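You operate a simulated robot arm through the tools that you are given. There is no shell and no other tool. Be economical: measure what you need, move in short steps, check, and stop when the job is done.

The job below is to be done with a simulated robot arm. You get a single attempt, and the scene is never put back.

TASK
Set the divider for the rack deck's white carton and stand that carton in the lane.
Fine: divider on the mark of the width that the carton bears; free the black lever first, lock it after. Set down upright: what you pick out.

It is judged by the outcome, as a careful person would: the job done as asked, and still so three seconds after it is handed in. It fails if anything else is knocked over, pushed out of place, dropped, spilled or broken.

THE ROBOT
A 7-joint arm with a two-finger parallel gripper on a trunk, on a base that drives. Base frame: it is fixed to the floor where the robot stands at the start and does not move with it; the origin is under the middle of the robot, x ahead of it, y to its left, z up; the surface under the hand at the start is at about z = 800. Units: mm, rad, N and s.
With the tool pointing down near the work surface it reaches from about 300 to 720 mm from the robot's upright axis, wherever it stands. Its first joint turns from -2.897 to 2.897 rad. Places, roughly: black lane lever [400, 0, 700]; blue lane [500, 300, 800]; brown carton [-500, -1750, 750]; white carton [-250, -2000, 250]. Payload 1.57 kg.
Tool frame: the origin (TCP) lies between the finger pads and is the grasp point; the fingertips stand 30 mm ahead of it; z points along the fingers, y is the line along which they close. The gripper opens to 80 mm. The fingers are 17 mm wide and 12 mm thick; the gripper's body (40 by 82 mm) begins 80 mm behind the TCP.
Orientation is told as [roll, pitch, yaw] about the base's x, y, z axes, in that order, counted from this pose: with the fingers straight down and closing along the base's y, the tool's x points along the base's -x, its y along +y and its z along -z.

THE INTERFACE
- The arm moves only by the tool servo_tool. Its argument "commands" is a list that holds one entry, the list of rows, each a list of 7 numbers: the closure in counts, from 0 (fully open) to 255 (shut), then the shift along the base's x, y, z in units of 250 mm (1.0 is 250 mm), then the turn, a rotation vector about the base's x, y, z in units of 90 degrees (1.0 is 90 degrees). In form: [[[jaw, tx, ty, tz, ax, ay, az], ...]]. A call has 1 to 10 rows; each row is the pose to reach, as a shift and turn from the pose commanded when the call began. A call with a number of a shift or a turn outside -1 to 1 is refused whole. Each row takes 0.2 s and may step no farther than 50 mm and 0.15 rad from the row before; otherwise, or with a gripper value out of range, the whole call is refused. Where a pose cannot be reached the arm comes as near as it can. A force on the tool above 90 N (or 10 N above the force at the start of the call, whichever is more), or a blocked arm, ends the call early, and 0.2 s more pass. The fingers move at their own pace (about 72 mm/s each) and stop on an object; they squeeze with about 41 N. The grip force told is the motor's: it shows also when the fingers shut on nothing. Time passes only in rows, and 0.2 s behind the last, so rows that repeat a pose let the fingers close. The reply holds the time, the measured pose of the TCP, the force on the tool along the base axes, the opening and the grip force, in the units named above and with some noise, with the torque about the TCP (base axes, N m) and any sound that the robot's microphone picked up.
- Cameras (640 x 400 px; columns grow to the right, rows downward): "scene" is now at [-3.8, 125.1, 1390.5]; the picture's right is [-0.16, -0.99, 0.00], its down [-0.58, 0.10, -0.81] and it looks along [0.80, -0.13, -0.59] (base axes); focal length 253 px, centre (320, 200). "wrist" rides on the gripper at [72, -7, -122] in the tool frame; the picture's right is [0.09, 1.00, 0.00], its down [-0.84, 0.08, -0.54] and it looks along [-0.54, 0.05, 0.84] (tool axes); focal length 238 px, centre (320, 200).
- capture(camera): a new picture of that camera. It takes no simulated time.
- lift_body(by): slides the trunk up (or, below 0, down) by that many mm; the arm and the scene camera ride with it, the base frame stays. It gives what a move gives, with no picture.
- base_move(legs): drives the robot by 1 to 6 legs, each [ahead, left, turn to the left] in mm, mm and rad, along the robot's own axes; the way and the turn of a leg run together, so that a leg with both is an arc; at most 1500 mm and 3.142 rad a leg. The arm and the cameras ride along, it lands a little off, and it stops where it bumps. It gives what a move gives.
- turn_head(pan, tilt): turns the head with the scene camera to pan (to the left, within 1.501 rad either way) and tilt (down, from -0.506 to 1.204), counted from straight ahead of the robot. It gives what a move gives.
- probe_pixels(camera, pixels): for up to 12 pixels [column, row] of the newest picture of that camera ("zoom" is the newest enlarged one), the place [x, y, z] in the base frame of the surface seen there, good to about 2 mm. It takes no simulated time.
- inspect(camera, box): a new picture of the part [left, top, right, bottom] of that camera's present view, enlarged. It takes no simulated time.
- job_done(): hands the job in; it is judged then, once.

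Keep the steps short. Do not move on a guess: measure, check each grasp and each placing, and mend mistakes. In all there are 80 turns and 48 pictures (those below and enlarged ones count). Leave the gripper open and the arm clear of the work at the hand-in unless told otherwise, and finish with a single line.

The tools are called after "Request:" by a JSON object that holds its "name" and its "arguments". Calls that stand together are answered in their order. servo_tool: Moves the arm, as the interface text tells. Its arguments: {"type":"object","properties":{"commands":{"type":"array","items":{"type":"array","items":{"type":"array","items":{"type":"number"}}}}},"required":["commands"]} The other tools are called the same way: lift_body (by) slides the trunk up or down; base_move (legs) drives the base; turn_head (pan, tilt) turns the head that bears the scene camera; capture (camera) takes a picture; probe_pixels (camera, pixels) gives the place of the surface under pixels of a picture; inspect (camera, box) takes an enlarged picture of a part of a camera's view; job_done () hands the job in.

At the start:

```text
time: 0.0
position: [398.6, 101.7, 1125.0]
orientation: [-0.001, 0.001, 0.0]
contact_force: [0.2, 0.2, -0.3]
ft_torque: [0.02, 0.0, -0.03]
opening: 80.0
grip_force: 0.1
trunk travel left (down, up): [-50.0, 65.0]
robot x, y, heading: [0.4, -3.0, -0.001]
head pan, tilt: [-0.162, 0.632]
```

scene: 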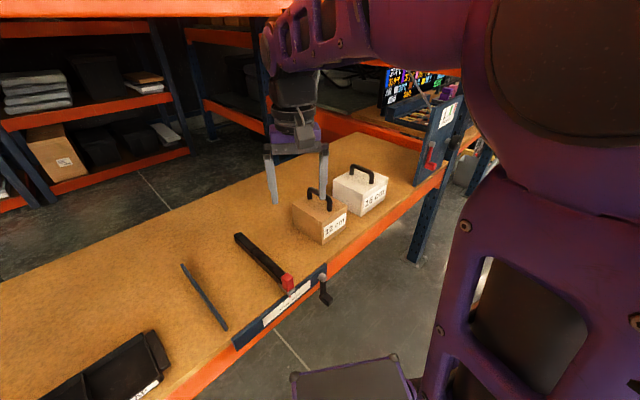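
wrist: 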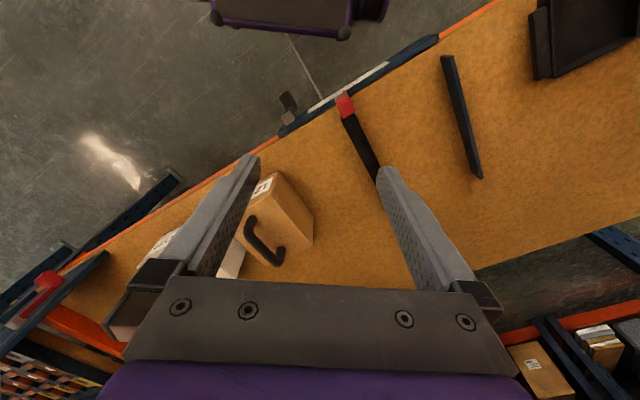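

I see a bench with two cartons at about (320,215) and (360,188), a movable divider with a red tip at (288,283), a scale rail and a black lever at (325,290). I'll zoom in on the rail and the cartons.

Request:
{"name": "inspect", "arguments": {"camera": "scene", "box": [220, 220, 350, 360]}}

Request:
{"name": "inspect", "arguments": {"camera": "scene", "box": [270, 90, 480, 250]}}

Request:
{"name": "probe_pixels", "arguments": {"camera": "scene", "pixels": [[288, 283], [238, 237], [325, 297], [322, 275], [265, 322], [225, 328], [183, 266], [300, 290], [360, 188], [320, 215], [432, 160], [150, 330]]}}

```text
2.86 times, centred on (285, 290) of scene
```

zoom: 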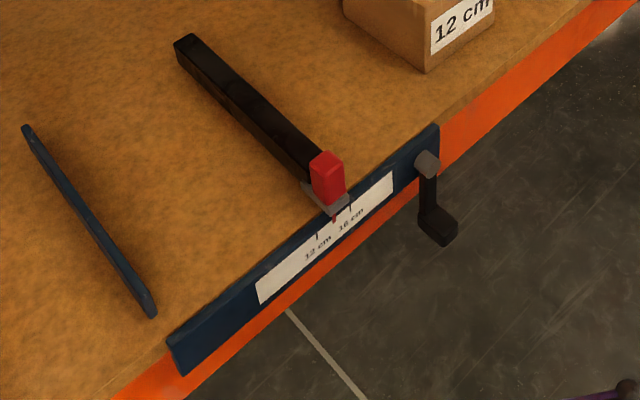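

```text
2.50 times, centred on (375, 170) of scene
```

zoom: 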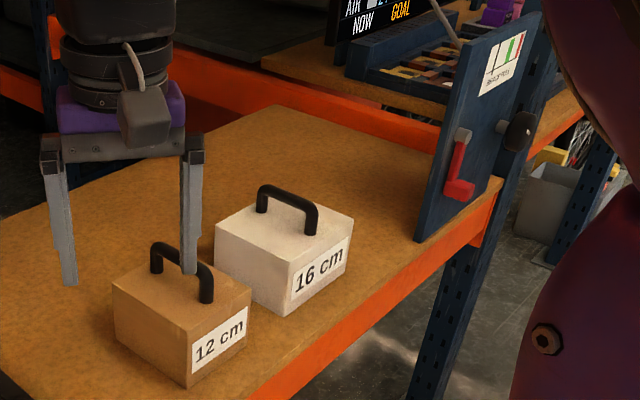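

```text
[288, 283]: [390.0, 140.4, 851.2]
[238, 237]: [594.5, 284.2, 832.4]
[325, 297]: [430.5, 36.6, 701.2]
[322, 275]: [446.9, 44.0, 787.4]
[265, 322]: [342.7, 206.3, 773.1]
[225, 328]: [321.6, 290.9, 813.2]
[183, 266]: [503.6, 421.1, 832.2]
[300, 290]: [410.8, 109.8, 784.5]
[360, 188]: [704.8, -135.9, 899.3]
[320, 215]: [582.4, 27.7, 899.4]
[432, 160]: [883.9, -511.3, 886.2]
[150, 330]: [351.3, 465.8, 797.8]
```

The bench cartons read 12 cm and 16 cm. The hint list puts other cartons near [-500,-1750] and [-250,-2000]. I'll look to the right before deciding which one is meant.

Request:
{"name": "turn_head", "arguments": {"pan": -1.5, "tilt": 0.5}}

Request:
{"name": "capture", "arguments": {"camera": "scene"}}

```text
time: 1.5
position: [399.0, 101.0, 1125.5]
orientation: [0.0, 0.0, -0.001]
contact_force: [0.0, 0.3, 0.5]
ft_torque: [0.02, 0.01, 0.0]
opening: 79.8
grip_force: 0.1
trunk travel left (down, up): [-50.0, 65.0]
robot x, y, heading: [-0.2, 2.8, 0.002]
head pan, tilt: [-1.499, 0.499]
```

```text
43 pictures are left
```

scene: 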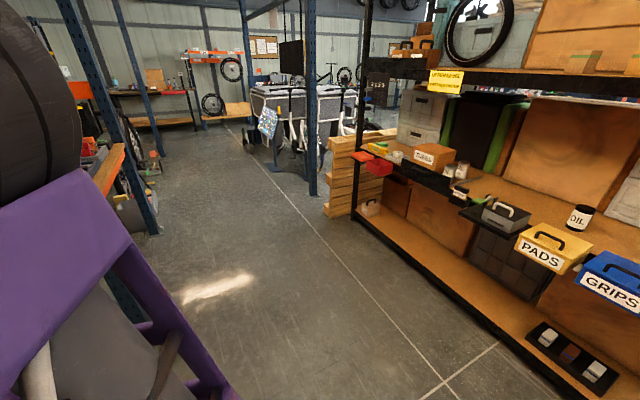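

There is a rack on the right. A small white carton sits on its lower board at (370,207), and there are brown cartons on the middle shelf. I'll zoom in.

Request:
{"name": "inspect", "arguments": {"camera": "scene", "box": [340, 60, 500, 230]}}

Request:
{"name": "probe_pixels", "arguments": {"camera": "scene", "pixels": [[370, 208], [433, 155], [375, 225], [355, 210], [500, 320], [440, 80], [505, 215], [420, 250], [402, 45]]}}

```text
2.35 times, centred on (420, 145) of scene
```

zoom: 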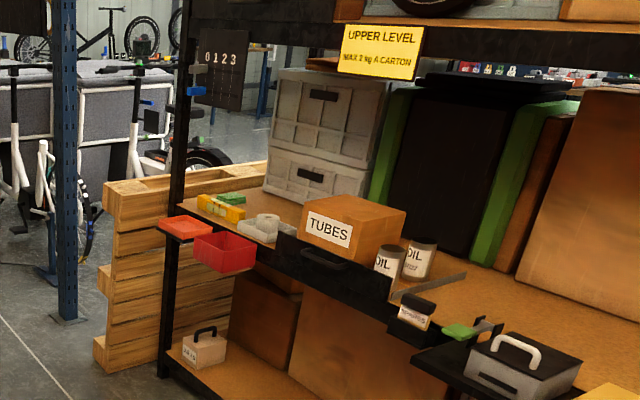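

```text
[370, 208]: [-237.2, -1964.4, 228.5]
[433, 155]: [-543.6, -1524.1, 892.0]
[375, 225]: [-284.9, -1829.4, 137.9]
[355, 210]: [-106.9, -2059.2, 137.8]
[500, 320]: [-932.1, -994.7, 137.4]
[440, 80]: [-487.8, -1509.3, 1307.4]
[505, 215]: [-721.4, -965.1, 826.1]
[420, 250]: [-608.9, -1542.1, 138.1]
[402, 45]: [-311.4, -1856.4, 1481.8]
```

The rack's bottom deck (z≈138) holds a small white carton with a handle and label at about (-237,-1964). I'll drive to a spot about 0.8 m in front of it, turn toward it, and read its label.

Request:
{"name": "base_move", "arguments": {"legs": [[100, -700, 0], [320, -740, 0], [0, 0, -2.48]]}}

Request:
{"name": "turn_head", "arguments": {"pan": 0, "tilt": 0.8}}

Request:
{"name": "capture", "arguments": {"camera": "scene"}}

```text
time: 21.8
position: [171.3, -1766.3, 1125.3]
orientation: [0.001, -0.001, -2.472]
contact_force: [-0.6, -0.1, -0.6]
ft_torque: [0.02, 0.0, 0.05]
opening: 80.0
grip_force: 0.1
trunk travel left (down, up): [-50.0, 65.0]
robot x, y, heading: [422.4, -1439.0, -2.477]
head pan, tilt: [-1.499, 0.499]
```

```text
time: 23.4
position: [172.8, -1765.2, 1125.6]
orientation: [-0.001, 0.004, -2.474]
contact_force: [0.7, -0.9, -0.3]
ft_torque: [-0.01, -0.03, -0.02]
opening: 79.9
grip_force: 0.1
trunk travel left (down, up): [-50.0, 65.0]
robot x, y, heading: [420.2, -1442.6, -2.472]
head pan, tilt: [0.0, 0.799]
```

```text
41 pictures are left
```

scene: 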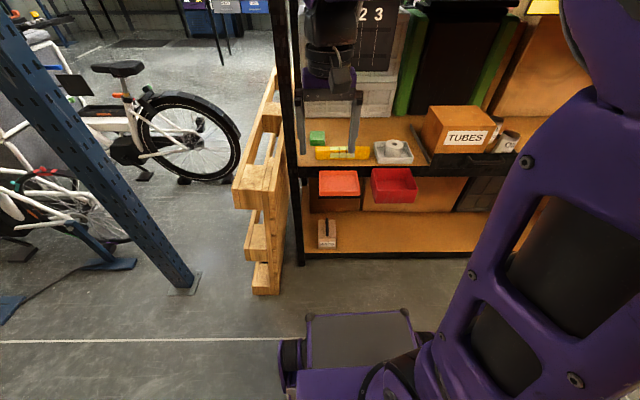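

I'm facing the rack squarely. The white carton is at (327,234) on the lower deck, with a red tray above it. I'll zoom in and probe.

Request:
{"name": "inspect", "arguments": {"camera": "scene", "box": [280, 120, 440, 270]}}

Request:
{"name": "probe_pixels", "arguments": {"camera": "scene", "pixels": [[327, 243], [328, 228], [337, 192], [322, 192], [357, 192], [320, 175], [395, 190], [310, 250], [480, 246], [340, 165], [298, 255], [360, 380]]}}

```text
2.67 times, centred on (360, 195) of scene
```

zoom: 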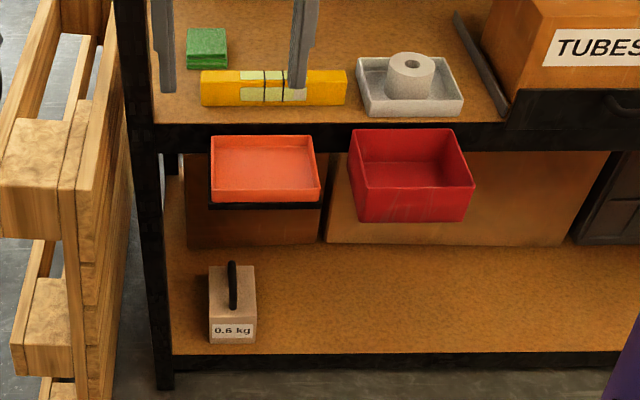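

```text
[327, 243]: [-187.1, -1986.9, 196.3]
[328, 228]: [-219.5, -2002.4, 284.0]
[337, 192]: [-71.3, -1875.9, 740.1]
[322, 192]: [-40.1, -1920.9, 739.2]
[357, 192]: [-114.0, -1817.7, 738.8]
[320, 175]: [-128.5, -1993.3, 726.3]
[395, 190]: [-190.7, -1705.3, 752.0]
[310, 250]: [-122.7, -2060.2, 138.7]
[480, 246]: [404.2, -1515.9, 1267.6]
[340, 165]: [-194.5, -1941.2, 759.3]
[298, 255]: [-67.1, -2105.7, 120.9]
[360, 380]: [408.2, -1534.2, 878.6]
```

The lower carton's label reads "0.6 kg", which is a weight and not a width. I'll check the rest of this rack for another white carton before deciding.

Request:
{"name": "turn_head", "arguments": {"pan": -0.75, "tilt": 0.35}}

Request:
{"name": "capture", "arguments": {"camera": "scene"}}

Request:
{"name": "turn_head", "arguments": {"pan": 0.1, "tilt": 0.0}}

Request:
{"name": "capture", "arguments": {"camera": "scene"}}

```text
time: 24.5
position: [171.4, -1764.7, 1125.6]
orientation: [-0.001, -0.001, -2.472]
contact_force: [-0.9, -0.1, 0.5]
ft_torque: [0.0, 0.03, -0.03]
opening: 79.8
grip_force: 0.0
trunk travel left (down, up): [-50.0, 65.0]
robot x, y, heading: [423.2, -1435.9, -2.471]
head pan, tilt: [-0.75, 0.351]
```

```text
39 pictures are left
```

scene: 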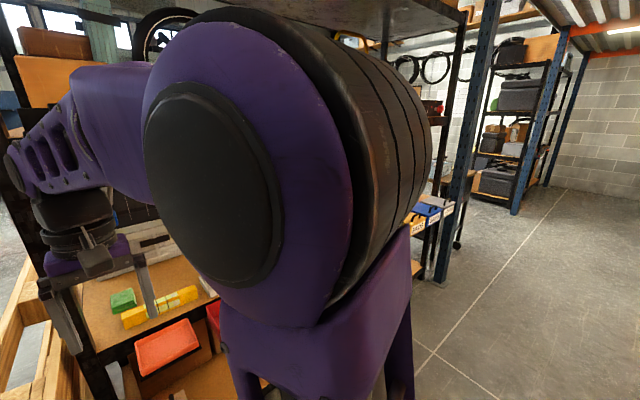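

```text
time: 25.6
position: [171.5, -1765.6, 1126.9]
orientation: [-0.001, -0.001, -2.473]
contact_force: [-0.5, 0.3, 0.2]
ft_torque: [-0.03, 0.0, -0.01]
opening: 80.0
grip_force: 0.1
trunk travel left (down, up): [-50.0, 65.0]
robot x, y, heading: [423.6, -1439.1, -2.464]
head pan, tilt: [0.099, 0.0]
```

```text
38 pictures are left
```

scene: 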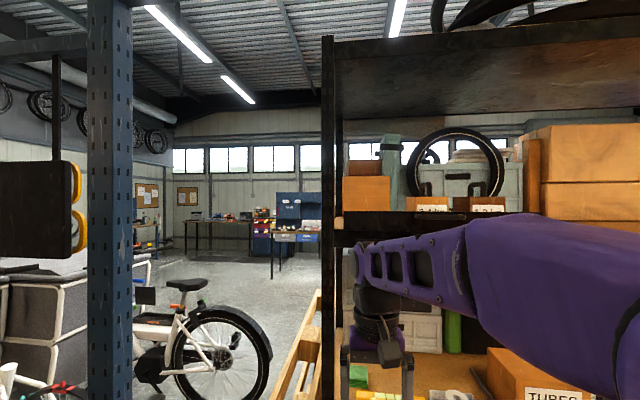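

Two labelled cartons sit on the upper level at about (432,205) and (488,205). I'll zoom in on their labels.

Request:
{"name": "inspect", "arguments": {"camera": "scene", "box": [400, 160, 540, 240]}}

Request:
{"name": "probe_pixels", "arguments": {"camera": "scene", "pixels": [[430, 205], [490, 205]]}}

```text
4.57 times, centred on (470, 200) of scene
```

zoom: 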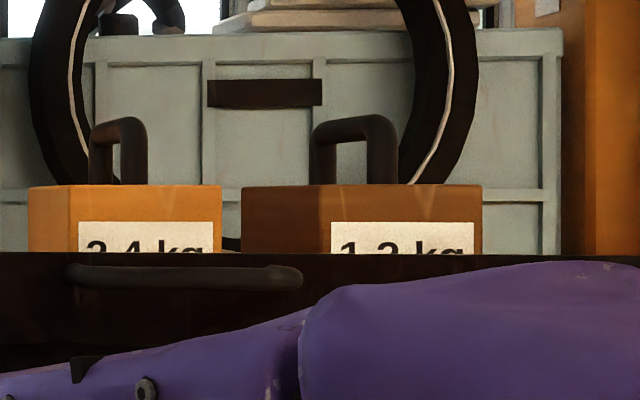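

```text
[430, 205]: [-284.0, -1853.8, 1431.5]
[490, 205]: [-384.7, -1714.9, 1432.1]
```

The rack's cartons carry weights only (0.6, 2.4 and 1.2 kg). The scale has only 12 and 16 cm marks, so the target is the white "16 cm" carton on the orange-beamed rack deck. I'll turn square to that bench (heading about 0.62), slide left, then drive ahead to a spot that reaches the lever, lane and carton.

Request:
{"name": "base_move", "arguments": {"legs": [[0, 0, 3.085], [0, 1216, 0], [440, 0, 0]]}}

Request:
{"name": "turn_head", "arguments": {"pan": 0, "tilt": 0.75}}

Request:
{"name": "capture", "arguments": {"camera": "scene"}}

```text
time: 47.2
position: [358.8, 126.9, 1127.4]
orientation: [0.0, 0.0, 0.613]
contact_force: [-0.5, 0.4, -0.7]
ft_torque: [0.01, -0.02, 0.04]
opening: 79.9
grip_force: 0.1
trunk travel left (down, up): [-50.0, 65.0]
robot x, y, heading: [92.6, -183.0, 0.612]
head pan, tilt: [0.099, 0.0]
```

```text
time: 48.3
position: [360.7, 127.1, 1125.8]
orientation: [0.0, 0.001, 0.613]
contact_force: [-0.7, -0.9, 0.8]
ft_torque: [0.06, 0.04, 0.0]
opening: 80.1
grip_force: 0.0
trunk travel left (down, up): [-50.0, 65.0]
robot x, y, heading: [91.8, -184.5, 0.614]
head pan, tilt: [0.0, 0.75]
```

```text
36 pictures are left
```

scene: 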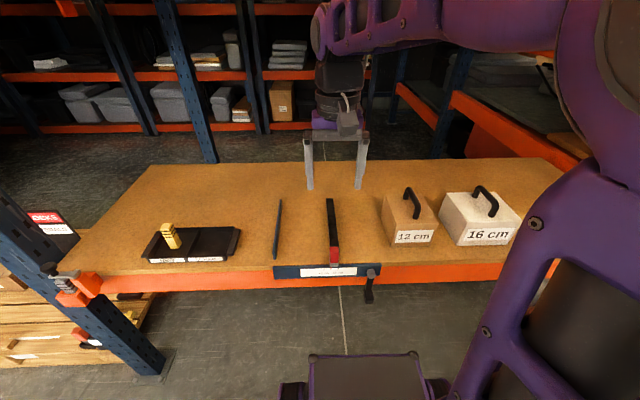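

I'm square to the bench with everything in view. I'll zoom in on the scale and lever, and on the white carton.

Request:
{"name": "inspect", "arguments": {"camera": "scene", "box": [265, 190, 395, 310]}}

Request:
{"name": "probe_pixels", "arguments": {"camera": "zoom", "pixels": [[335, 330], [330, 240], [324, 60], [315, 345], [65, 200], [45, 320], [75, 60], [510, 395], [520, 440], [495, 390], [400, 250], [340, 345]]}}

Request:
{"name": "inspect", "arguments": {"camera": "scene", "box": [370, 170, 540, 270]}}

Request:
{"name": "probe_pixels", "arguments": {"camera": "scene", "pixels": [[480, 187], [492, 207], [485, 192], [487, 200], [445, 205], [503, 209], [512, 218], [460, 243], [405, 190], [418, 215], [459, 223], [470, 192]]}}

```text
3.33 times, centred on (330, 250) of scene
```

zoom: 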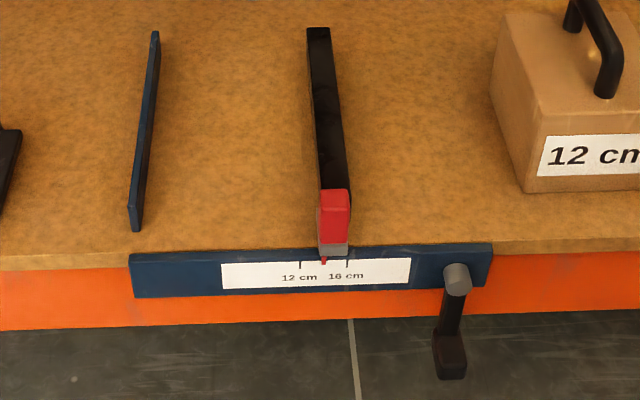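

```text
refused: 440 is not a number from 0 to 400
```

```text
3.76 times, centred on (455, 220) of scene
```

zoom: 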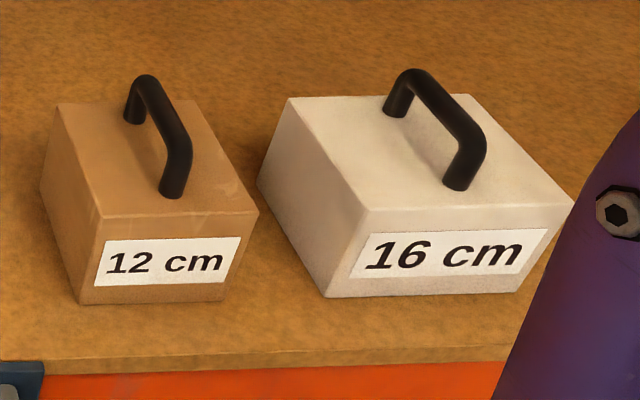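

```text
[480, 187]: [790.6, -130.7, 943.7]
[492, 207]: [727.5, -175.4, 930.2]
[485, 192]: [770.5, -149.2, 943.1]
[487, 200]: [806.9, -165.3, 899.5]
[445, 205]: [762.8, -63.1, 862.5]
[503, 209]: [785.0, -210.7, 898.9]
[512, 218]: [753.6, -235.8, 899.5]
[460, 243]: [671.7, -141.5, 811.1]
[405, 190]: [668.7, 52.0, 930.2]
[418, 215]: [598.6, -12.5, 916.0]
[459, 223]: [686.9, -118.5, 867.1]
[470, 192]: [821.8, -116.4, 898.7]
```

The pointer (red, zoom 323,260) sits between the 12 cm mark (300) and the 16 cm mark (347). I'll take a tighter zoom and probe the rail, divider and lever.

Request:
{"name": "inspect", "arguments": {"camera": "scene", "box": [310, 240, 390, 310]}}

Request:
{"name": "probe_pixels", "arguments": {"camera": "scene", "pixels": [[334, 250], [333, 238], [331, 205], [330, 260], [278, 225], [275, 255], [281, 202], [372, 273], [369, 290], [368, 299], [360, 240], [339, 246]]}}

```text
5.71 times, centred on (350, 275) of scene
```

zoom: 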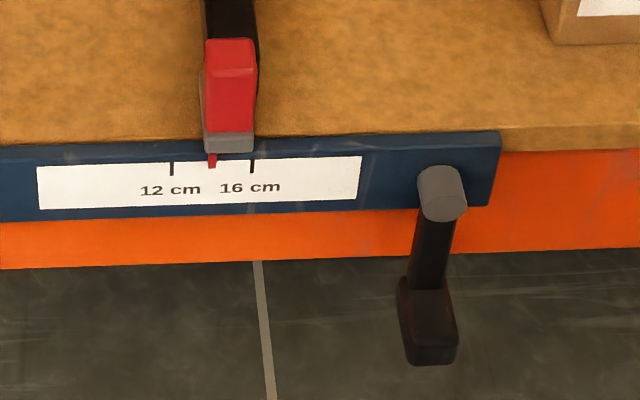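

```text
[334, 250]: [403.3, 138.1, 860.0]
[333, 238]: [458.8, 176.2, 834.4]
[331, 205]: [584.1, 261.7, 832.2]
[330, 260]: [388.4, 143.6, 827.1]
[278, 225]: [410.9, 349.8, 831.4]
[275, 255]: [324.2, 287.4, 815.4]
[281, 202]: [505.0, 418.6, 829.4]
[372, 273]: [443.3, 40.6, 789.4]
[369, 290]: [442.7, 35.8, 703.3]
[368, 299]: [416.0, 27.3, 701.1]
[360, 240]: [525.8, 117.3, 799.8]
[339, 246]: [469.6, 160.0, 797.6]
```

Next I'll probe the marks, the pointer tip and the lever in this zoom.

Request:
{"name": "probe_pixels", "arguments": {"camera": "zoom", "pixels": [[172, 170], [252, 169], [212, 164], [210, 80], [250, 80], [230, 40], [230, 100], [425, 190], [455, 215], [430, 250], [428, 320], [432, 355]]}}

```text
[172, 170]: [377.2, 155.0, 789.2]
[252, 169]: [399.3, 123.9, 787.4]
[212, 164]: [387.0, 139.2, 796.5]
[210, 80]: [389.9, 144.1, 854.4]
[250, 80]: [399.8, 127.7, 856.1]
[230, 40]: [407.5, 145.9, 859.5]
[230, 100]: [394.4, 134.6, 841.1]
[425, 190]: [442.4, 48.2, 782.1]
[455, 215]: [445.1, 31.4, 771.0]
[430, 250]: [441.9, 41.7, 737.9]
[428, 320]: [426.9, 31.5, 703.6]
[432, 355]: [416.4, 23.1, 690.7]
```

Measured in the bench frame (u into the bench, v left): pointer v≈-109, 16 cm mark v≈-129, so the divider must go about 20 mm right. The lever hangs from a hub at u≈385, v≈-222, z≈780, with a knob at z≈697. I'll bring the shut gripper in front of the lever and look with the wrist camera.

Request:
{"name": "servo_tool", "arguments": {"commands": [[[255, 0.018, -0.041, -0.17, 0, 0, 0], [255, 0.036, -0.082, -0.34, 0, 0, 0], [255, 0.054, -0.123, -0.51, 0, 0, 0], [255, 0.072, -0.164, -0.68, 0, 0, 0], [255, 0.09, -0.205, -0.84, 0, 0, 0], [255, 0.11, -0.246, -1.0, 0, 0, 0]]]}}

Request:
{"name": "capture", "arguments": {"camera": "wrist"}}

```text
time: 49.7
position: [388.2, 66.6, 876.6]
orientation: [-0.001, -0.001, 0.613]
contact_force: [0.6, 0.0, 0.6]
ft_torque: [0.0, 0.0, 0.03]
opening: 0.2
grip_force: 21.5
trunk travel left (down, up): [-50.0, 65.0]
robot x, y, heading: [90.2, -186.5, 0.613]
head pan, tilt: [0.0, 0.75]
```

```text
32 pictures are left
```

wrist: 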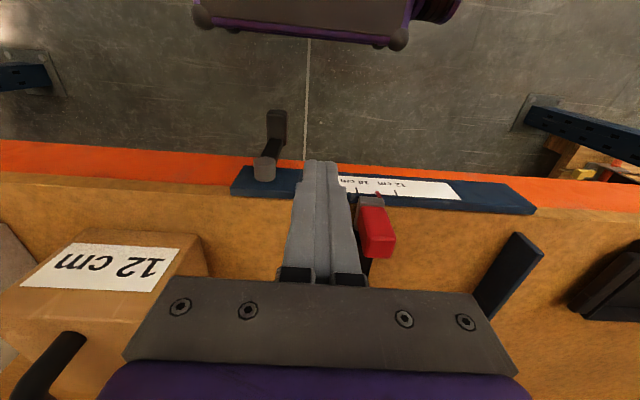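

The wrist view shows the hub at (264,170) and the knob at (277,125). I'll zoom in and probe.

Request:
{"name": "inspect", "arguments": {"camera": "wrist", "box": [220, 95, 320, 205]}}

Request:
{"name": "probe_pixels", "arguments": {"camera": "wrist", "pixels": [[264, 176], [264, 163], [272, 147], [277, 130], [277, 115], [269, 118], [285, 118], [277, 140], [269, 130], [285, 130], [366, 195], [375, 235]]}}

```text
3.64 times, centred on (270, 150) of wrist
```

zoom: 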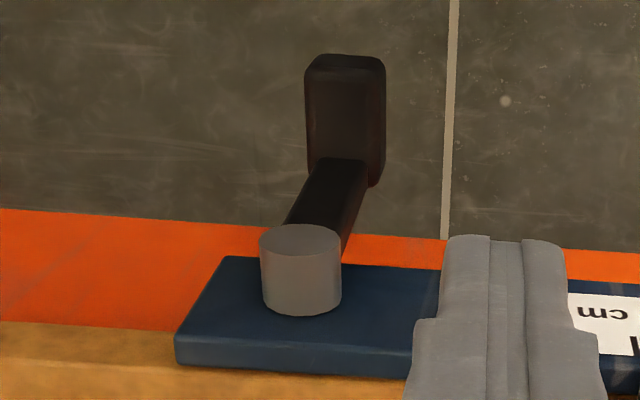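

```text
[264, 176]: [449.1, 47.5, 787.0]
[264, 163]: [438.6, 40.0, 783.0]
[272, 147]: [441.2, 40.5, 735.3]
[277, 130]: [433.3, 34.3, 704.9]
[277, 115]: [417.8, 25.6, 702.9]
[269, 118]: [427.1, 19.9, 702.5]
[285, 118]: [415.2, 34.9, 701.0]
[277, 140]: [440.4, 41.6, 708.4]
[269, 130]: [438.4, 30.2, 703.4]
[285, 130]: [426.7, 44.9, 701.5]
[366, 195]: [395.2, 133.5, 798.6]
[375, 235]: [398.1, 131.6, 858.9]
```

The knob spans about v -232..-209 and u 353..385, with its top at z≈703. I'll open the jaws, move over it with the fingers on both sides (u≈357), and go down so the tips reach about z 686.

Request:
{"name": "servo_tool", "arguments": {"commands": [[[0, 0.06, -0.083, 0, 0, 0, 0], [0, 0.125, -0.166, 0, 0, 0, 0], [0, 0.125, -0.166, -0.16, 0, 0, 0], [0, 0.125, -0.166, -0.32, 0, 0, 0], [0, 0.125, -0.166, -0.48, 0, 0, 0], [0, 0.125, -0.166, -0.64, 0, 0, 0]]]}}

Request:
{"name": "capture", "arguments": {"camera": "wrist"}}

```text
time: 51.1
position: [417.5, 23.9, 715.7]
orientation: [0.002, -0.002, 0.612]
contact_force: [0.2, 0.1, -0.1]
ft_torque: [0.01, -0.04, -0.02]
opening: 79.9
grip_force: 0.0
trunk travel left (down, up): [-50.0, 65.0]
robot x, y, heading: [88.1, -184.7, 0.616]
head pan, tilt: [0.0, 0.75]
```

```text
30 pictures are left
```

wrist: 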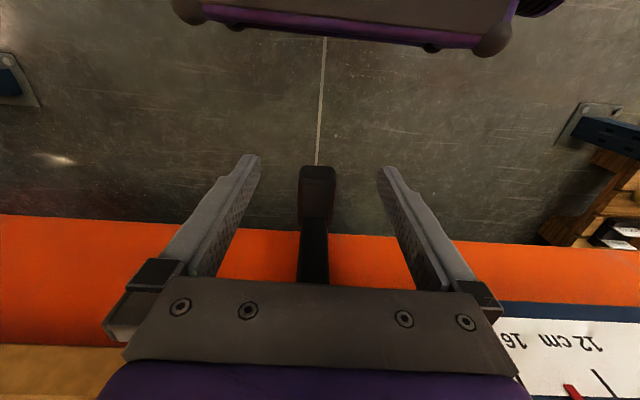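

The knob is centred between the fingers at (317,185). I'll close on it gently and check the grip.

Request:
{"name": "servo_tool", "arguments": {"commands": [[[255, 0, 0, 0, 0, 0, 0], [255, 0, 0, 0, 0, 0, 0], [255, 0, 0, 0, 0, 0, 0]]]}}

```text
time: 51.9
position: [419.7, 23.2, 716.5]
orientation: [0.0, 0.0, 0.611]
contact_force: [5.0, -6.0, -3.0]
ft_torque: [0.17, -0.2, 0.0]
opening: 25.6
grip_force: 34.1
trunk travel left (down, up): [-50.0, 65.0]
robot x, y, heading: [94.3, -184.4, 0.61]
head pan, tilt: [0.0, 0.75]
```

The knob is gripped at 25.6 mm. The turning direction isn't known yet, so I'll try a small 0.14 rad turn to the right (-v) along the arc about the hub and watch the force.

Request:
{"name": "servo_tool", "arguments": {"commands": [[[255, 0.011, -0.016, 0.001, -0.036, -0.026, 0], [255, 0.021, -0.03, 0.003, -0.073, -0.051, 0], [255, 0.021, -0.03, 0.003, -0.073, -0.051, 0]]]}}

```text
time: 52.7
position: [423.1, 16.6, 716.5]
orientation: [-0.14, 0.001, 0.615]
contact_force: [1.7, -1.1, -10.8]
ft_torque: [0.35, -0.36, 0.23]
opening: 25.7
grip_force: 37.0
trunk travel left (down, up): [-50.0, 65.0]
robot x, y, heading: [91.6, -188.0, 0.615]
head pan, tilt: [0.0, 0.75]
```

The lever turns right easily, with little force. I'll continue along the arc to about 0.7 rad.

Request:
{"name": "servo_tool", "arguments": {"commands": [[[255, 0.0207, -0.0294, 0.0076, -0.0728, -0.0513, 0], [255, 0.0408, -0.0578, 0.0204, -0.1456, -0.1026, 0], [255, 0.0597, -0.0846, 0.0376, -0.2184, -0.1539, 0], [255, 0.0767, -0.1088, 0.0596, -0.2912, -0.2052, 0]]]}}

Request:
{"name": "inspect", "arguments": {"camera": "scene", "box": [300, 230, 420, 310]}}

```text
time: 53.7
position: [442.5, -9.5, 732.3]
orientation: [-0.7, 0.0, 0.616]
contact_force: [2.2, 8.0, -10.9]
ft_torque: [-0.45, -0.36, 0.46]
opening: 25.2
grip_force: 36.3
trunk travel left (down, up): [-50.0, 65.0]
robot x, y, heading: [90.7, -188.2, 0.608]
head pan, tilt: [0.0, 0.75]
```

```text
5.00 times, centred on (360, 270) of scene
```

zoom: 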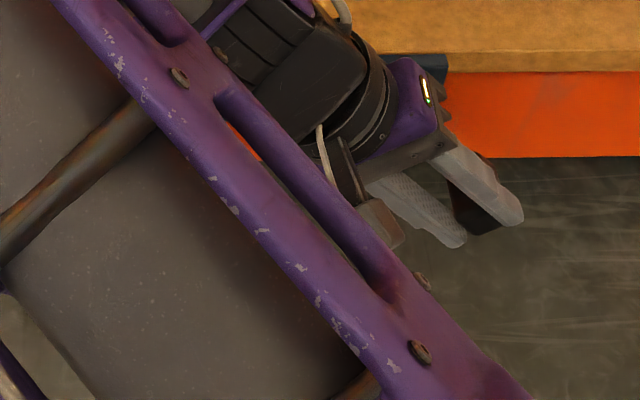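

The lever follows the arm to about 40° with low force. I'll go on in two small steps to about 1.0 rad, watching the force.

Request:
{"name": "servo_tool", "arguments": {"commands": [[[255, 0.0152, -0.0216, 0.026, -0.0728, -0.0513, 0], [255, 0.0283, -0.0402, 0.0548, -0.1456, -0.1026, 0], [255, 0.0283, -0.0402, 0.0548, -0.1456, -0.1026, 0]]]}}

Request:
{"name": "capture", "arguments": {"camera": "wrist"}}

```text
time: 54.5
position: [451.2, -19.6, 746.1]
orientation: [-0.982, -0.001, 0.615]
contact_force: [-4.4, 16.1, -0.5]
ft_torque: [-0.43, -0.23, 0.56]
opening: 25.3
grip_force: 37.2
trunk travel left (down, up): [-50.0, 65.0]
robot x, y, heading: [90.3, -187.2, 0.611]
head pan, tilt: [0.0, 0.75]
```

```text
28 pictures are left
```

wrist: 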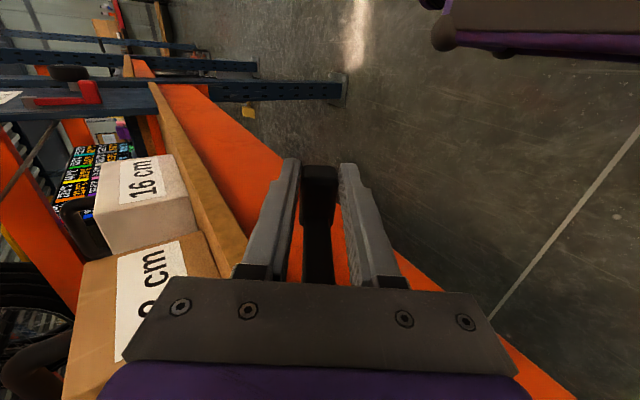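

The lever is still turning freely with modest force. I'll continue to about 1.4 rad.

Request:
{"name": "servo_tool", "arguments": {"commands": [[[255, 0.0085, -0.0121, 0.034, -0.0728, -0.0513, 0], [255, 0.0164, -0.0232, 0.0676, -0.1456, -0.1026, 0], [255, 0.0191, -0.0271, 0.1036, -0.2184, -0.1539, 0], [255, 0.0191, -0.0271, 0.1036, -0.2184, -0.1539, 0]]]}}

```text
time: 55.5
position: [451.8, -22.9, 758.9]
orientation: [-1.374, 0.006, 0.625]
contact_force: [-19.1, 13.2, -77.4]
ft_torque: [1.86, 1.59, 0.58]
opening: 30.4
grip_force: 39.4
trunk travel left (down, up): [-50.0, 65.0]
robot x, y, heading: [92.2, -185.3, 0.612]
head pan, tilt: [0.0, 0.75]
```

The force jumped to -77 N and the jaws spread, so the lever has reached its end stop at about 60–70°. I'll back off to about 1.1 rad and let it rest.

Request:
{"name": "servo_tool", "arguments": {"commands": [[[255, -0.0027, 0.0039, -0.036, 0.0728, 0.0513, 0], [255, -0.0106, 0.015, -0.0696, 0.1456, 0.1026, 0], [255, -0.0106, 0.015, -0.0696, 0.1456, 0.1026, 0]]]}}

Request:
{"name": "capture", "arguments": {"camera": "scene"}}

```text
time: 56.3
position: [454.3, -24.5, 756.5]
orientation: [-1.121, -0.001, 0.613]
contact_force: [6.6, 10.2, -2.5]
ft_torque: [-0.36, 0.01, 0.3]
opening: 26.2
grip_force: 37.1
trunk travel left (down, up): [-50.0, 65.0]
robot x, y, heading: [89.2, -183.0, 0.617]
head pan, tilt: [0.0, 0.75]
```

```text
27 pictures are left
```

scene: 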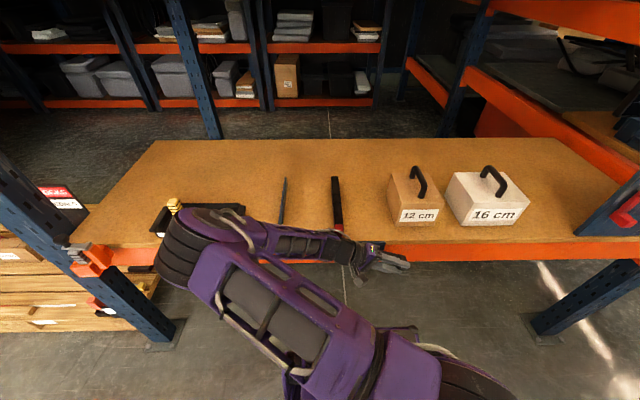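

Force is low at 1.12 rad, so the lever rests turned. I'll open, pull straight back toward the robot, then rise and turn the tool back upright.

Request:
{"name": "servo_tool", "arguments": {"commands": [[[60, 0, 0, 0, 0, 0, 0], [60, 0, 0, 0, 0, 0, 0], [60, -0.08, -0.057, 0, 0, 0, 0], [60, -0.163, -0.115, 0, 0, 0, 0]]]}}

Request:
{"name": "servo_tool", "arguments": {"commands": [[[60, 0, 0, 0.1, 0.0728, 0.0513, 0], [60, 0, 0, 0.2, 0.1456, 0.1026, 0], [60, 0, 0, 0.3, 0.2184, 0.1539, 0], [60, 0, 0, 0.4, 0.2912, 0.2052, 0], [60, 0, 0, 0.5, 0.364, 0.2565, 0], [60, 0, 0, 0.6, 0.4368, 0.3078, 0], [60, 0, 0, 0.65, 0.5096, 0.3591, 0], [60, 0, 0, 0.7, 0.583, 0.411, 0]]]}}

Request:
{"name": "capture", "arguments": {"camera": "wrist"}}

```text
time: 57.3
position: [411.0, -52.8, 754.4]
orientation: [-1.119, 0.0, 0.612]
contact_force: [-1.0, -0.1, 0.2]
ft_torque: [-0.01, 0.03, -0.03]
opening: 61.3
grip_force: 0.0
trunk travel left (down, up): [-50.0, 65.0]
robot x, y, heading: [93.8, -186.6, 0.609]
head pan, tilt: [0.0, 0.75]
```

```text
time: 59.1
position: [410.9, -51.7, 929.7]
orientation: [0.003, -0.001, 0.612]
contact_force: [-0.8, 0.5, 0.4]
ft_torque: [-0.03, 0.01, -0.02]
opening: 61.2
grip_force: 0.2
trunk travel left (down, up): [-50.0, 65.0]
robot x, y, heading: [92.5, -184.1, 0.616]
head pan, tilt: [0.0, 0.75]
```

```text
26 pictures are left
```

wrist: 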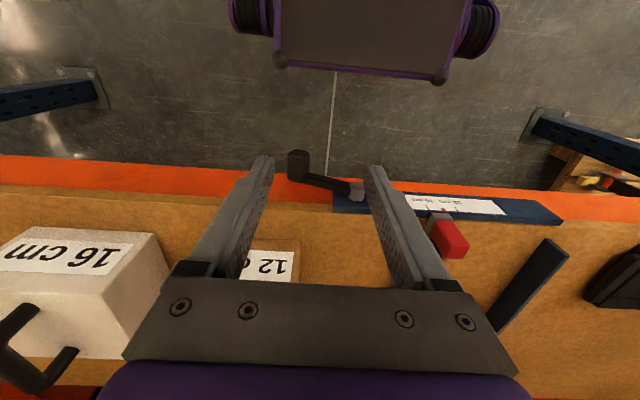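

The lever has clearly turned to the right. Next I'll move over the divider's red slide block (centre v≈-117, u≈406), open wide, and look before going down.

Request:
{"name": "servo_tool", "arguments": {"commands": [[[0, -0.0116, 0.19, 0, 0, 0, 0], [0, -0.0232, 0.38, 0, 0, 0, 0], [0, -0.0348, 0.57, 0, 0, 0, 0], [0, -0.0464, 0.76, 0, 0, 0, 0]]]}}

Request:
{"name": "capture", "arguments": {"camera": "wrist"}}

Request:
{"name": "capture", "arguments": {"camera": "scene"}}

```text
time: 60.1
position: [401.2, 138.3, 930.1]
orientation: [0.002, 0.002, 0.613]
contact_force: [-0.1, 0.6, 0.0]
ft_torque: [-0.02, -0.06, 0.0]
opening: 79.6
grip_force: 0.0
trunk travel left (down, up): [-50.0, 65.0]
robot x, y, heading: [93.0, -183.4, 0.613]
head pan, tilt: [0.0, 0.75]
```

```text
25 pictures are left
```

wrist: 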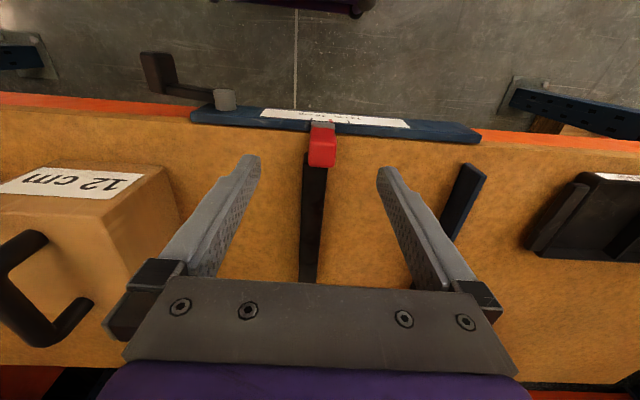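

```text
24 pictures are left
```

scene: 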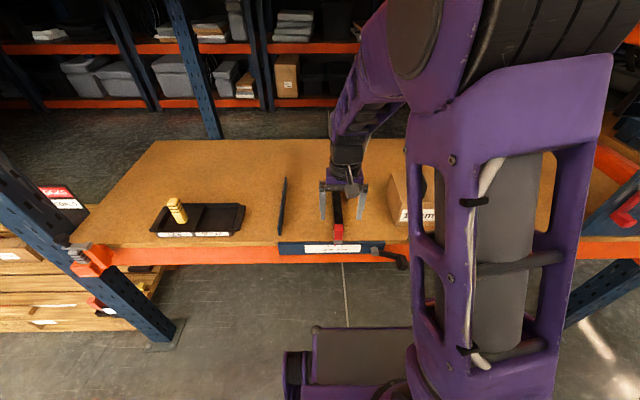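

The red block is centred between the fingers. I'll go down 80 mm and close on it.

Request:
{"name": "servo_tool", "arguments": {"commands": [[[0, 0, 0, -0.16, 0, 0, 0], [0, 0, 0, -0.32, 0, 0, 0], [255, 0, 0, -0.32, 0, 0, 0], [255, 0, 0, -0.32, 0, 0, 0], [255, 0, 0, -0.32, 0, 0, 0]]]}}

```text
time: 61.3
position: [400.9, 137.0, 849.3]
orientation: [0.003, 0.0, 0.615]
contact_force: [-0.5, 0.0, -4.5]
ft_torque: [0.2, -0.68, 0.36]
opening: 23.9
grip_force: 33.6
trunk travel left (down, up): [-50.0, 65.0]
robot x, y, heading: [91.5, -187.7, 0.616]
head pan, tilt: [0.0, 0.75]
```

The block is gripped at 23.9 mm. I'll slide it 19.5 mm to the right (-v).

Request:
{"name": "servo_tool", "arguments": {"commands": [[[255, 0.015, -0.0212, 0, 0, 0, 0], [255, 0.03, -0.0425, 0, 0, 0, 0], [255, 0.0449, -0.0637, 0, 0, 0, 0], [255, 0.0449, -0.0637, 0, 0, 0, 0]]]}}

Request:
{"name": "inspect", "arguments": {"camera": "scene", "box": [310, 220, 390, 270]}}

```text
time: 62.3
position: [411.2, 122.3, 848.6]
orientation: [0.0, -0.001, 0.611]
contact_force: [4.8, 1.9, 4.0]
ft_torque: [-0.97, 0.42, 0.56]
opening: 24.1
grip_force: 36.0
trunk travel left (down, up): [-50.0, 65.0]
robot x, y, heading: [91.4, -187.6, 0.611]
head pan, tilt: [0.0, 0.75]
```

```text
8.00 times, centred on (350, 245) of scene
```

zoom: 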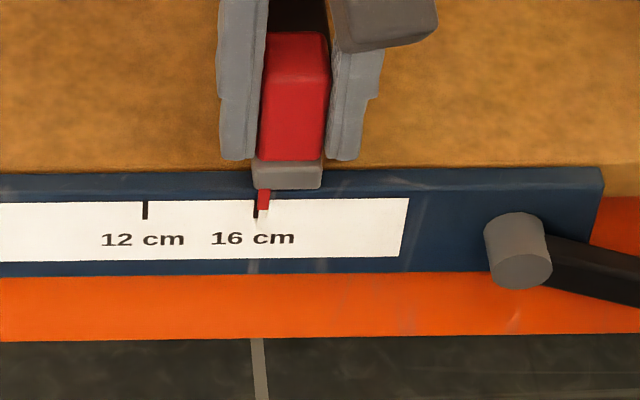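

The divider slid freely. The pointer at (264,200) looks a bit right of the 16 mark at (256,210), so I'll probe both.

Request:
{"name": "probe_pixels", "arguments": {"camera": "zoom", "pixels": [[264, 198], [264, 193], [256, 212], [256, 208], [145, 210], [145, 215], [260, 180], [315, 180], [268, 203]]}}

Request:
{"name": "inspect", "arguments": {"camera": "scene", "box": [324, 236, 356, 256]}}

```text
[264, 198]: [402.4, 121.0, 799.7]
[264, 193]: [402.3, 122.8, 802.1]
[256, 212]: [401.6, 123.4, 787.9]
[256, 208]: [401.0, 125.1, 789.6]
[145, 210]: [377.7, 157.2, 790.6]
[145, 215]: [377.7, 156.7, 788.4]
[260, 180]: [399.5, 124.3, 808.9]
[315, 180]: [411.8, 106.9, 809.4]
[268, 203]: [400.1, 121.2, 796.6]
```

```text
16.00 times, centred on (340, 246) of scene
```

zoom: 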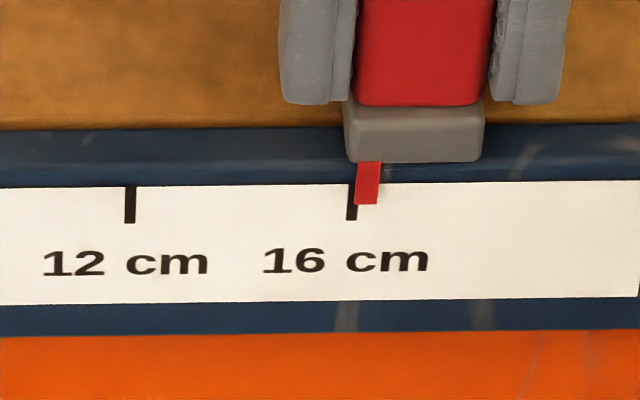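

The pointer is about 2.2 mm past the 16 cm mark, so I'll nudge it back left by that much.

Request:
{"name": "servo_tool", "arguments": {"commands": [[[255, -0.0051, 0.0072, 0, 0, 0, 0], [255, -0.0051, 0.0072, 0, 0, 0, 0], [255, -0.0051, 0.0072, 0, 0, 0, 0]]]}}

Request:
{"name": "inspect", "arguments": {"camera": "scene", "box": [324, 236, 356, 256]}}

```text
time: 63.1
position: [409.2, 122.4, 849.3]
orientation: [0.002, -0.001, 0.612]
contact_force: [6.0, 2.9, 6.2]
ft_torque: [-0.79, 0.24, 0.38]
opening: 23.9
grip_force: 36.4
trunk travel left (down, up): [-50.0, 65.0]
robot x, y, heading: [91.7, -184.1, 0.617]
head pan, tilt: [0.0, 0.75]
```

```text
16.00 times, centred on (340, 246) of scene
```

zoom: 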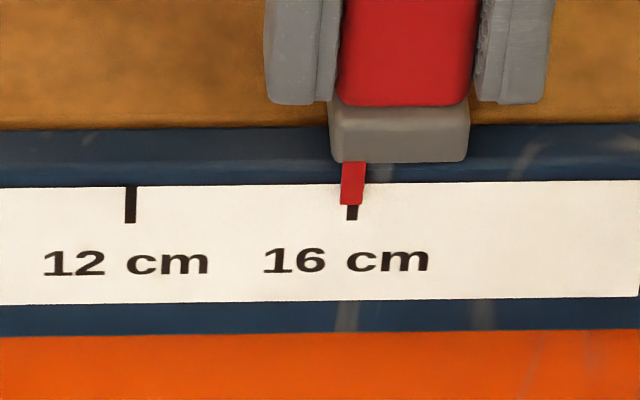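

The pointer now sits on the 16 cm mark. I'll open, rise straight up, and check that it stayed there.

Request:
{"name": "servo_tool", "arguments": {"commands": [[[0, 0, 0, 0, 0, 0, 0], [0, 0, 0, 0, 0, 0, 0], [0, 0, 0, 0.18, 0, 0, 0], [0, 0, 0, 0.36, 0, 0, 0]]]}}

Request:
{"name": "servo_tool", "arguments": {"commands": [[[255, -0.07, -0.17, 0, 0, 0, 0], [255, -0.02, -0.345, 0, 0, 0, 0], [255, 0.065, -0.515, 0, 0, 0, 0], [255, 0.18, -0.67, 0, 0, 0, 0], [255, 0.33, -0.79, 0, 0, 0, 0]]]}}

Request:
{"name": "capture", "arguments": {"camera": "wrist"}}

```text
time: 64.1
position: [409.1, 123.0, 939.2]
orientation: [0.001, 0.001, 0.613]
contact_force: [0.7, 0.9, -0.2]
ft_torque: [0.0, -0.02, 0.03]
opening: 79.8
grip_force: 0.0
trunk travel left (down, up): [-50.0, 65.0]
robot x, y, heading: [90.4, -183.6, 0.611]
head pan, tilt: [0.0, 0.75]
```

```text
time: 65.3
position: [492.1, -74.4, 938.0]
orientation: [0.001, -0.001, 0.615]
contact_force: [-0.3, -0.5, -0.1]
ft_torque: [0.0, 0.02, 0.01]
opening: 0.1
grip_force: 21.1
trunk travel left (down, up): [-50.0, 65.0]
robot x, y, heading: [94.0, -185.6, 0.608]
head pan, tilt: [0.0, 0.75]
```

```text
20 pictures are left
```

wrist: 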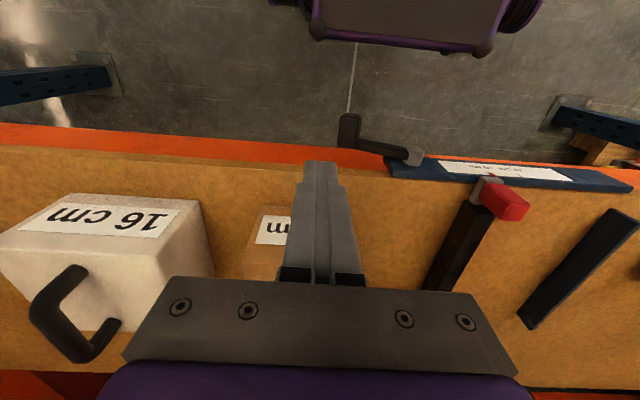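

Now I'll probe the lever's knob at about (350,130) to place the fingers to its right.

Request:
{"name": "probe_pixels", "arguments": {"camera": "wrist", "pixels": [[350, 120], [350, 138], [342, 125], [356, 125], [380, 150], [414, 158], [493, 172], [488, 174], [343, 142]]}}

Request:
{"name": "inspect", "arguments": {"camera": "scene", "box": [310, 236, 406, 296]}}

```text
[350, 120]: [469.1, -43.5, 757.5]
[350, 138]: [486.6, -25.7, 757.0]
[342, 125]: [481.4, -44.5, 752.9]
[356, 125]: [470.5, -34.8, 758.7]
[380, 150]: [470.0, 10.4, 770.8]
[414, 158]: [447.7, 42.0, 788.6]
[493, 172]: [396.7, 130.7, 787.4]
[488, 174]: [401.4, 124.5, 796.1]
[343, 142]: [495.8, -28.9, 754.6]
```

```text
6.67 times, centred on (358, 266) of scene
```

zoom: 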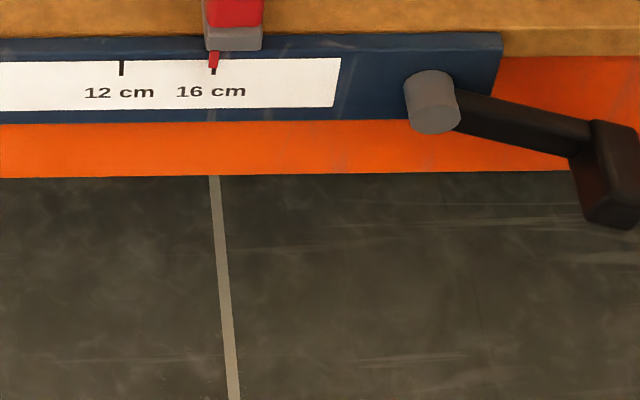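

The knob's right end is at v≈-315 and the shut fingers are at v≈-344, u≈359, so the way down is clear. I'll descend to z≈715.

Request:
{"name": "servo_tool", "arguments": {"commands": [[[255, 0.0, 0.0, -0.18, 0, 0, 0], [255, 0.0, 0.0, -0.36, 0, 0, 0], [255, 0.0, 0, -0.54, 0, 0, 0], [255, 0, 0, -0.72, 0, 0, 0], [255, 0, 0, -0.89, 0, 0, 0]]]}}

Request:
{"name": "servo_tool", "arguments": {"commands": [[[255, -0.0461, 0.0654, 0, 0, 0, 0], [255, -0.0922, 0.1307, 0, 0, 0, 0], [255, -0.1382, 0.1961, 0, 0, 0, 0], [255, -0.1843, 0.2614, 0, 0, 0, 0], [255, -0.205, 0.291, 0, 0, 0, 0]]]}}

Request:
{"name": "capture", "arguments": {"camera": "wrist"}}

```text
time: 66.5
position: [492.7, -74.0, 716.1]
orientation: [0.0, -0.001, 0.613]
contact_force: [0.7, 0.6, 0.0]
ft_torque: [0.0, 0.02, 0.0]
opening: 0.0
grip_force: 21.0
trunk travel left (down, up): [-50.0, 65.0]
robot x, y, heading: [94.7, -188.9, 0.612]
head pan, tilt: [0.0, 0.75]
```

```text
time: 67.1
position: [485.9, -66.6, 717.6]
orientation: [-0.023, -0.01, 0.58]
contact_force: [9.7, -11.7, -3.9]
ft_torque: [0.41, 0.35, 0.03]
opening: 0.2
grip_force: 21.3
trunk travel left (down, up): [-50.0, 65.0]
robot x, y, heading: [93.6, -187.9, 0.606]
head pan, tilt: [0.0, 0.75]
stopped in row 2: the force on the tool passed its limit at 105 N (the readings are from after the stop); the commanded pose is now the measured one
```

```text
18 pictures are left
```

wrist: 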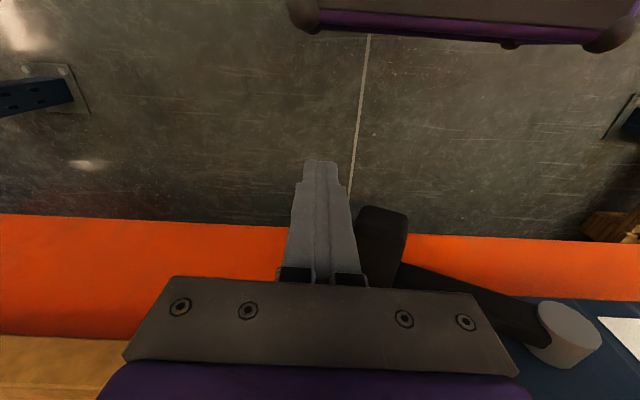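

Pushing sideways at this angle jams radially against the lever: it stopped at 105 N and the lever didn't move. I'll back off, retreat and rise, then grip the knob and follow the arc back as I did before.

Request:
{"name": "servo_tool", "arguments": {"commands": [[[255, 0.023, -0.033, 0, 0, 0, 0], [255, -0.064, -0.094, 0.05, 0.008, 0.0136, 0.021], [255, -0.15, -0.155, 0.15, 0.008, 0.0136, 0.021], [60, -0.2, -0.08, 0.3, 0.008, 0.0136, 0.021], [60, -0.25, -0.01, 0.45, 0.008, 0.0136, 0.021], [60, -0.2996, 0.055, 0.6, 0.008, 0.0136, 0.021], [60, -0.2996, 0.055, 0.77, 0.008, 0.0136, 0.021], [60, -0.2996, 0.055, 0.85, 0.008, 0.0136, 0.021]]]}}

Request:
{"name": "capture", "arguments": {"camera": "wrist"}}

```text
time: 68.9
position: [409.5, -49.5, 930.8]
orientation: [0.002, 0.003, 0.62]
contact_force: [-0.6, 0.1, -0.6]
ft_torque: [-0.01, 0.0, -0.02]
opening: 61.2
grip_force: 0.0
trunk travel left (down, up): [-50.0, 65.0]
robot x, y, heading: [89.4, -184.0, 0.609]
head pan, tilt: [0.0, 0.75]
```

```text
17 pictures are left
```

wrist: 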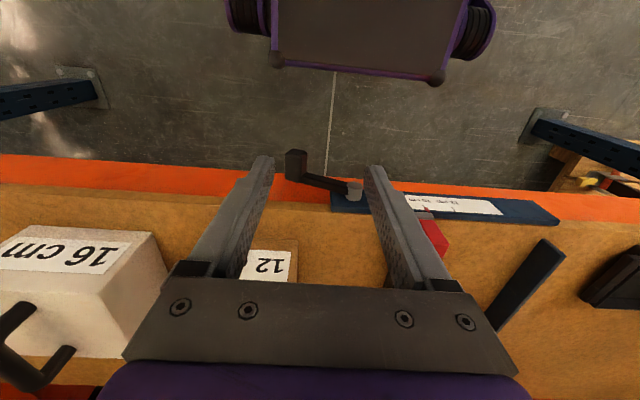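

The knob is unchanged. I'll lower the hand while tilting it to -1.12 rad, then move forward onto the knob and close.

Request:
{"name": "servo_tool", "arguments": {"commands": [[[60, 0, 0, -0.05, -0.0728, -0.0513, 0], [60, 0, 0, -0.1, -0.1456, -0.1026, 0], [60, 0, 0, -0.2, -0.2184, -0.1539, 0], [60, 0, 0, -0.3, -0.2912, -0.2052, 0], [60, 0, 0, -0.4, -0.364, -0.2565, 0], [60, 0, 0, -0.5, -0.4368, -0.3078, 0], [60, 0, 0, -0.6, -0.5096, -0.3591, 0], [60, 0.006, -0.013, -0.7, -0.583, -0.411, 0]]]}}

Request:
{"name": "capture", "arguments": {"camera": "wrist"}}

```text
time: 70.7
position: [410.8, -53.2, 755.0]
orientation: [-1.121, 0.001, 0.613]
contact_force: [0.3, -0.6, -0.8]
ft_torque: [0.0, 0.03, 0.05]
opening: 61.3
grip_force: 0.1
trunk travel left (down, up): [-50.0, 65.0]
robot x, y, heading: [92.1, -187.6, 0.611]
head pan, tilt: [0.0, 0.75]
```

```text
16 pictures are left
```

wrist: 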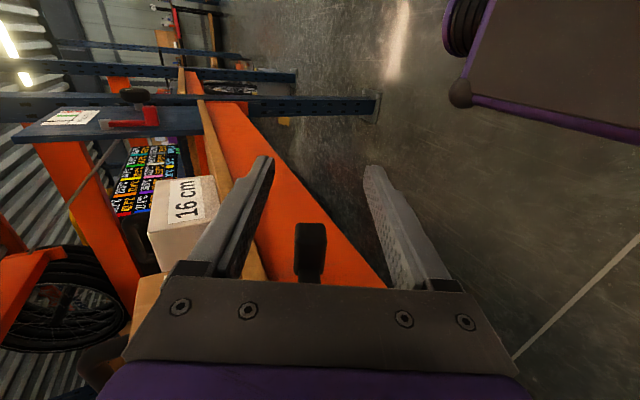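

The knob at (311,250) lies between the open fingers, beyond them. I'll move 52 mm forward and close.

Request:
{"name": "servo_tool", "arguments": {"commands": [[[60, 0.085, 0.06, 0, 0, 0, 0], [60, 0.172, 0.121, 0, 0, 0, 0], [255, 0.172, 0.121, 0, 0, 0, 0], [255, 0.172, 0.121, 0, 0, 0, 0], [255, 0.172, 0.121, 0, 0, 0, 0]]]}}

```text
time: 71.9
position: [454.0, -21.3, 753.8]
orientation: [-1.115, 0.003, 0.614]
contact_force: [1.1, 1.6, -5.0]
ft_torque: [-0.39, 0.03, -0.02]
opening: 25.8
grip_force: 37.2
trunk travel left (down, up): [-50.0, 65.0]
robot x, y, heading: [92.0, -190.4, 0.608]
head pan, tilt: [0.0, 0.75]
```

The knob is gripped at 25.8 mm. I'll follow the arc back to straight down.

Request:
{"name": "servo_tool", "arguments": {"commands": [[[255, -0.0097, 0.0137, -0.0332, 0.0725, 0.0511, 0], [255, -0.0228, 0.0324, -0.062, 0.145, 0.1022, 0], [255, -0.0376, 0.0533, -0.088, 0.2175, 0.1533, 0], [255, -0.0541, 0.0768, -0.1096, 0.29, 0.2044, 0], [255, -0.0726, 0.1029, -0.1272, 0.3625, 0.2555, 0], [255, -0.0917, 0.1301, -0.1396, 0.435, 0.3066, 0], [255, -0.1117, 0.1585, -0.1472, 0.5075, 0.3577, 0], [255, -0.1313, 0.1863, -0.15, 0.58, 0.4088, 0], [255, -0.1313, 0.1863, -0.15, 0.58, 0.4088, 0]]]}}

```text
time: 73.9
position: [420.8, 23.2, 718.0]
orientation: [-0.004, 0.002, 0.617]
contact_force: [-0.3, -2.6, 6.6]
ft_torque: [-0.07, 0.27, 0.15]
opening: 25.4
grip_force: 37.1
trunk travel left (down, up): [-50.0, 65.0]
robot x, y, heading: [90.7, -183.4, 0.614]
head pan, tilt: [0.0, 0.75]
```

The lever is back to hanging. I'll press a few mm further left to make sure it's on its lock stop.

Request:
{"name": "servo_tool", "arguments": {"commands": [[[255, -0.0069, 0.0098, 0, 0.02, 0.014, 0], [255, -0.0115, 0.0163, 0, 0.03, 0.021, 0]]]}}

```text
time: 74.5
position: [422.3, 24.1, 717.0]
orientation: [0.051, 0.002, 0.611]
contact_force: [16.3, -25.1, 4.4]
ft_torque: [-1.11, -0.57, 0.32]
opening: 25.6
grip_force: 36.8
trunk travel left (down, up): [-50.0, 65.0]
robot x, y, heading: [93.5, -187.7, 0.608]
head pan, tilt: [0.0, 0.75]
```

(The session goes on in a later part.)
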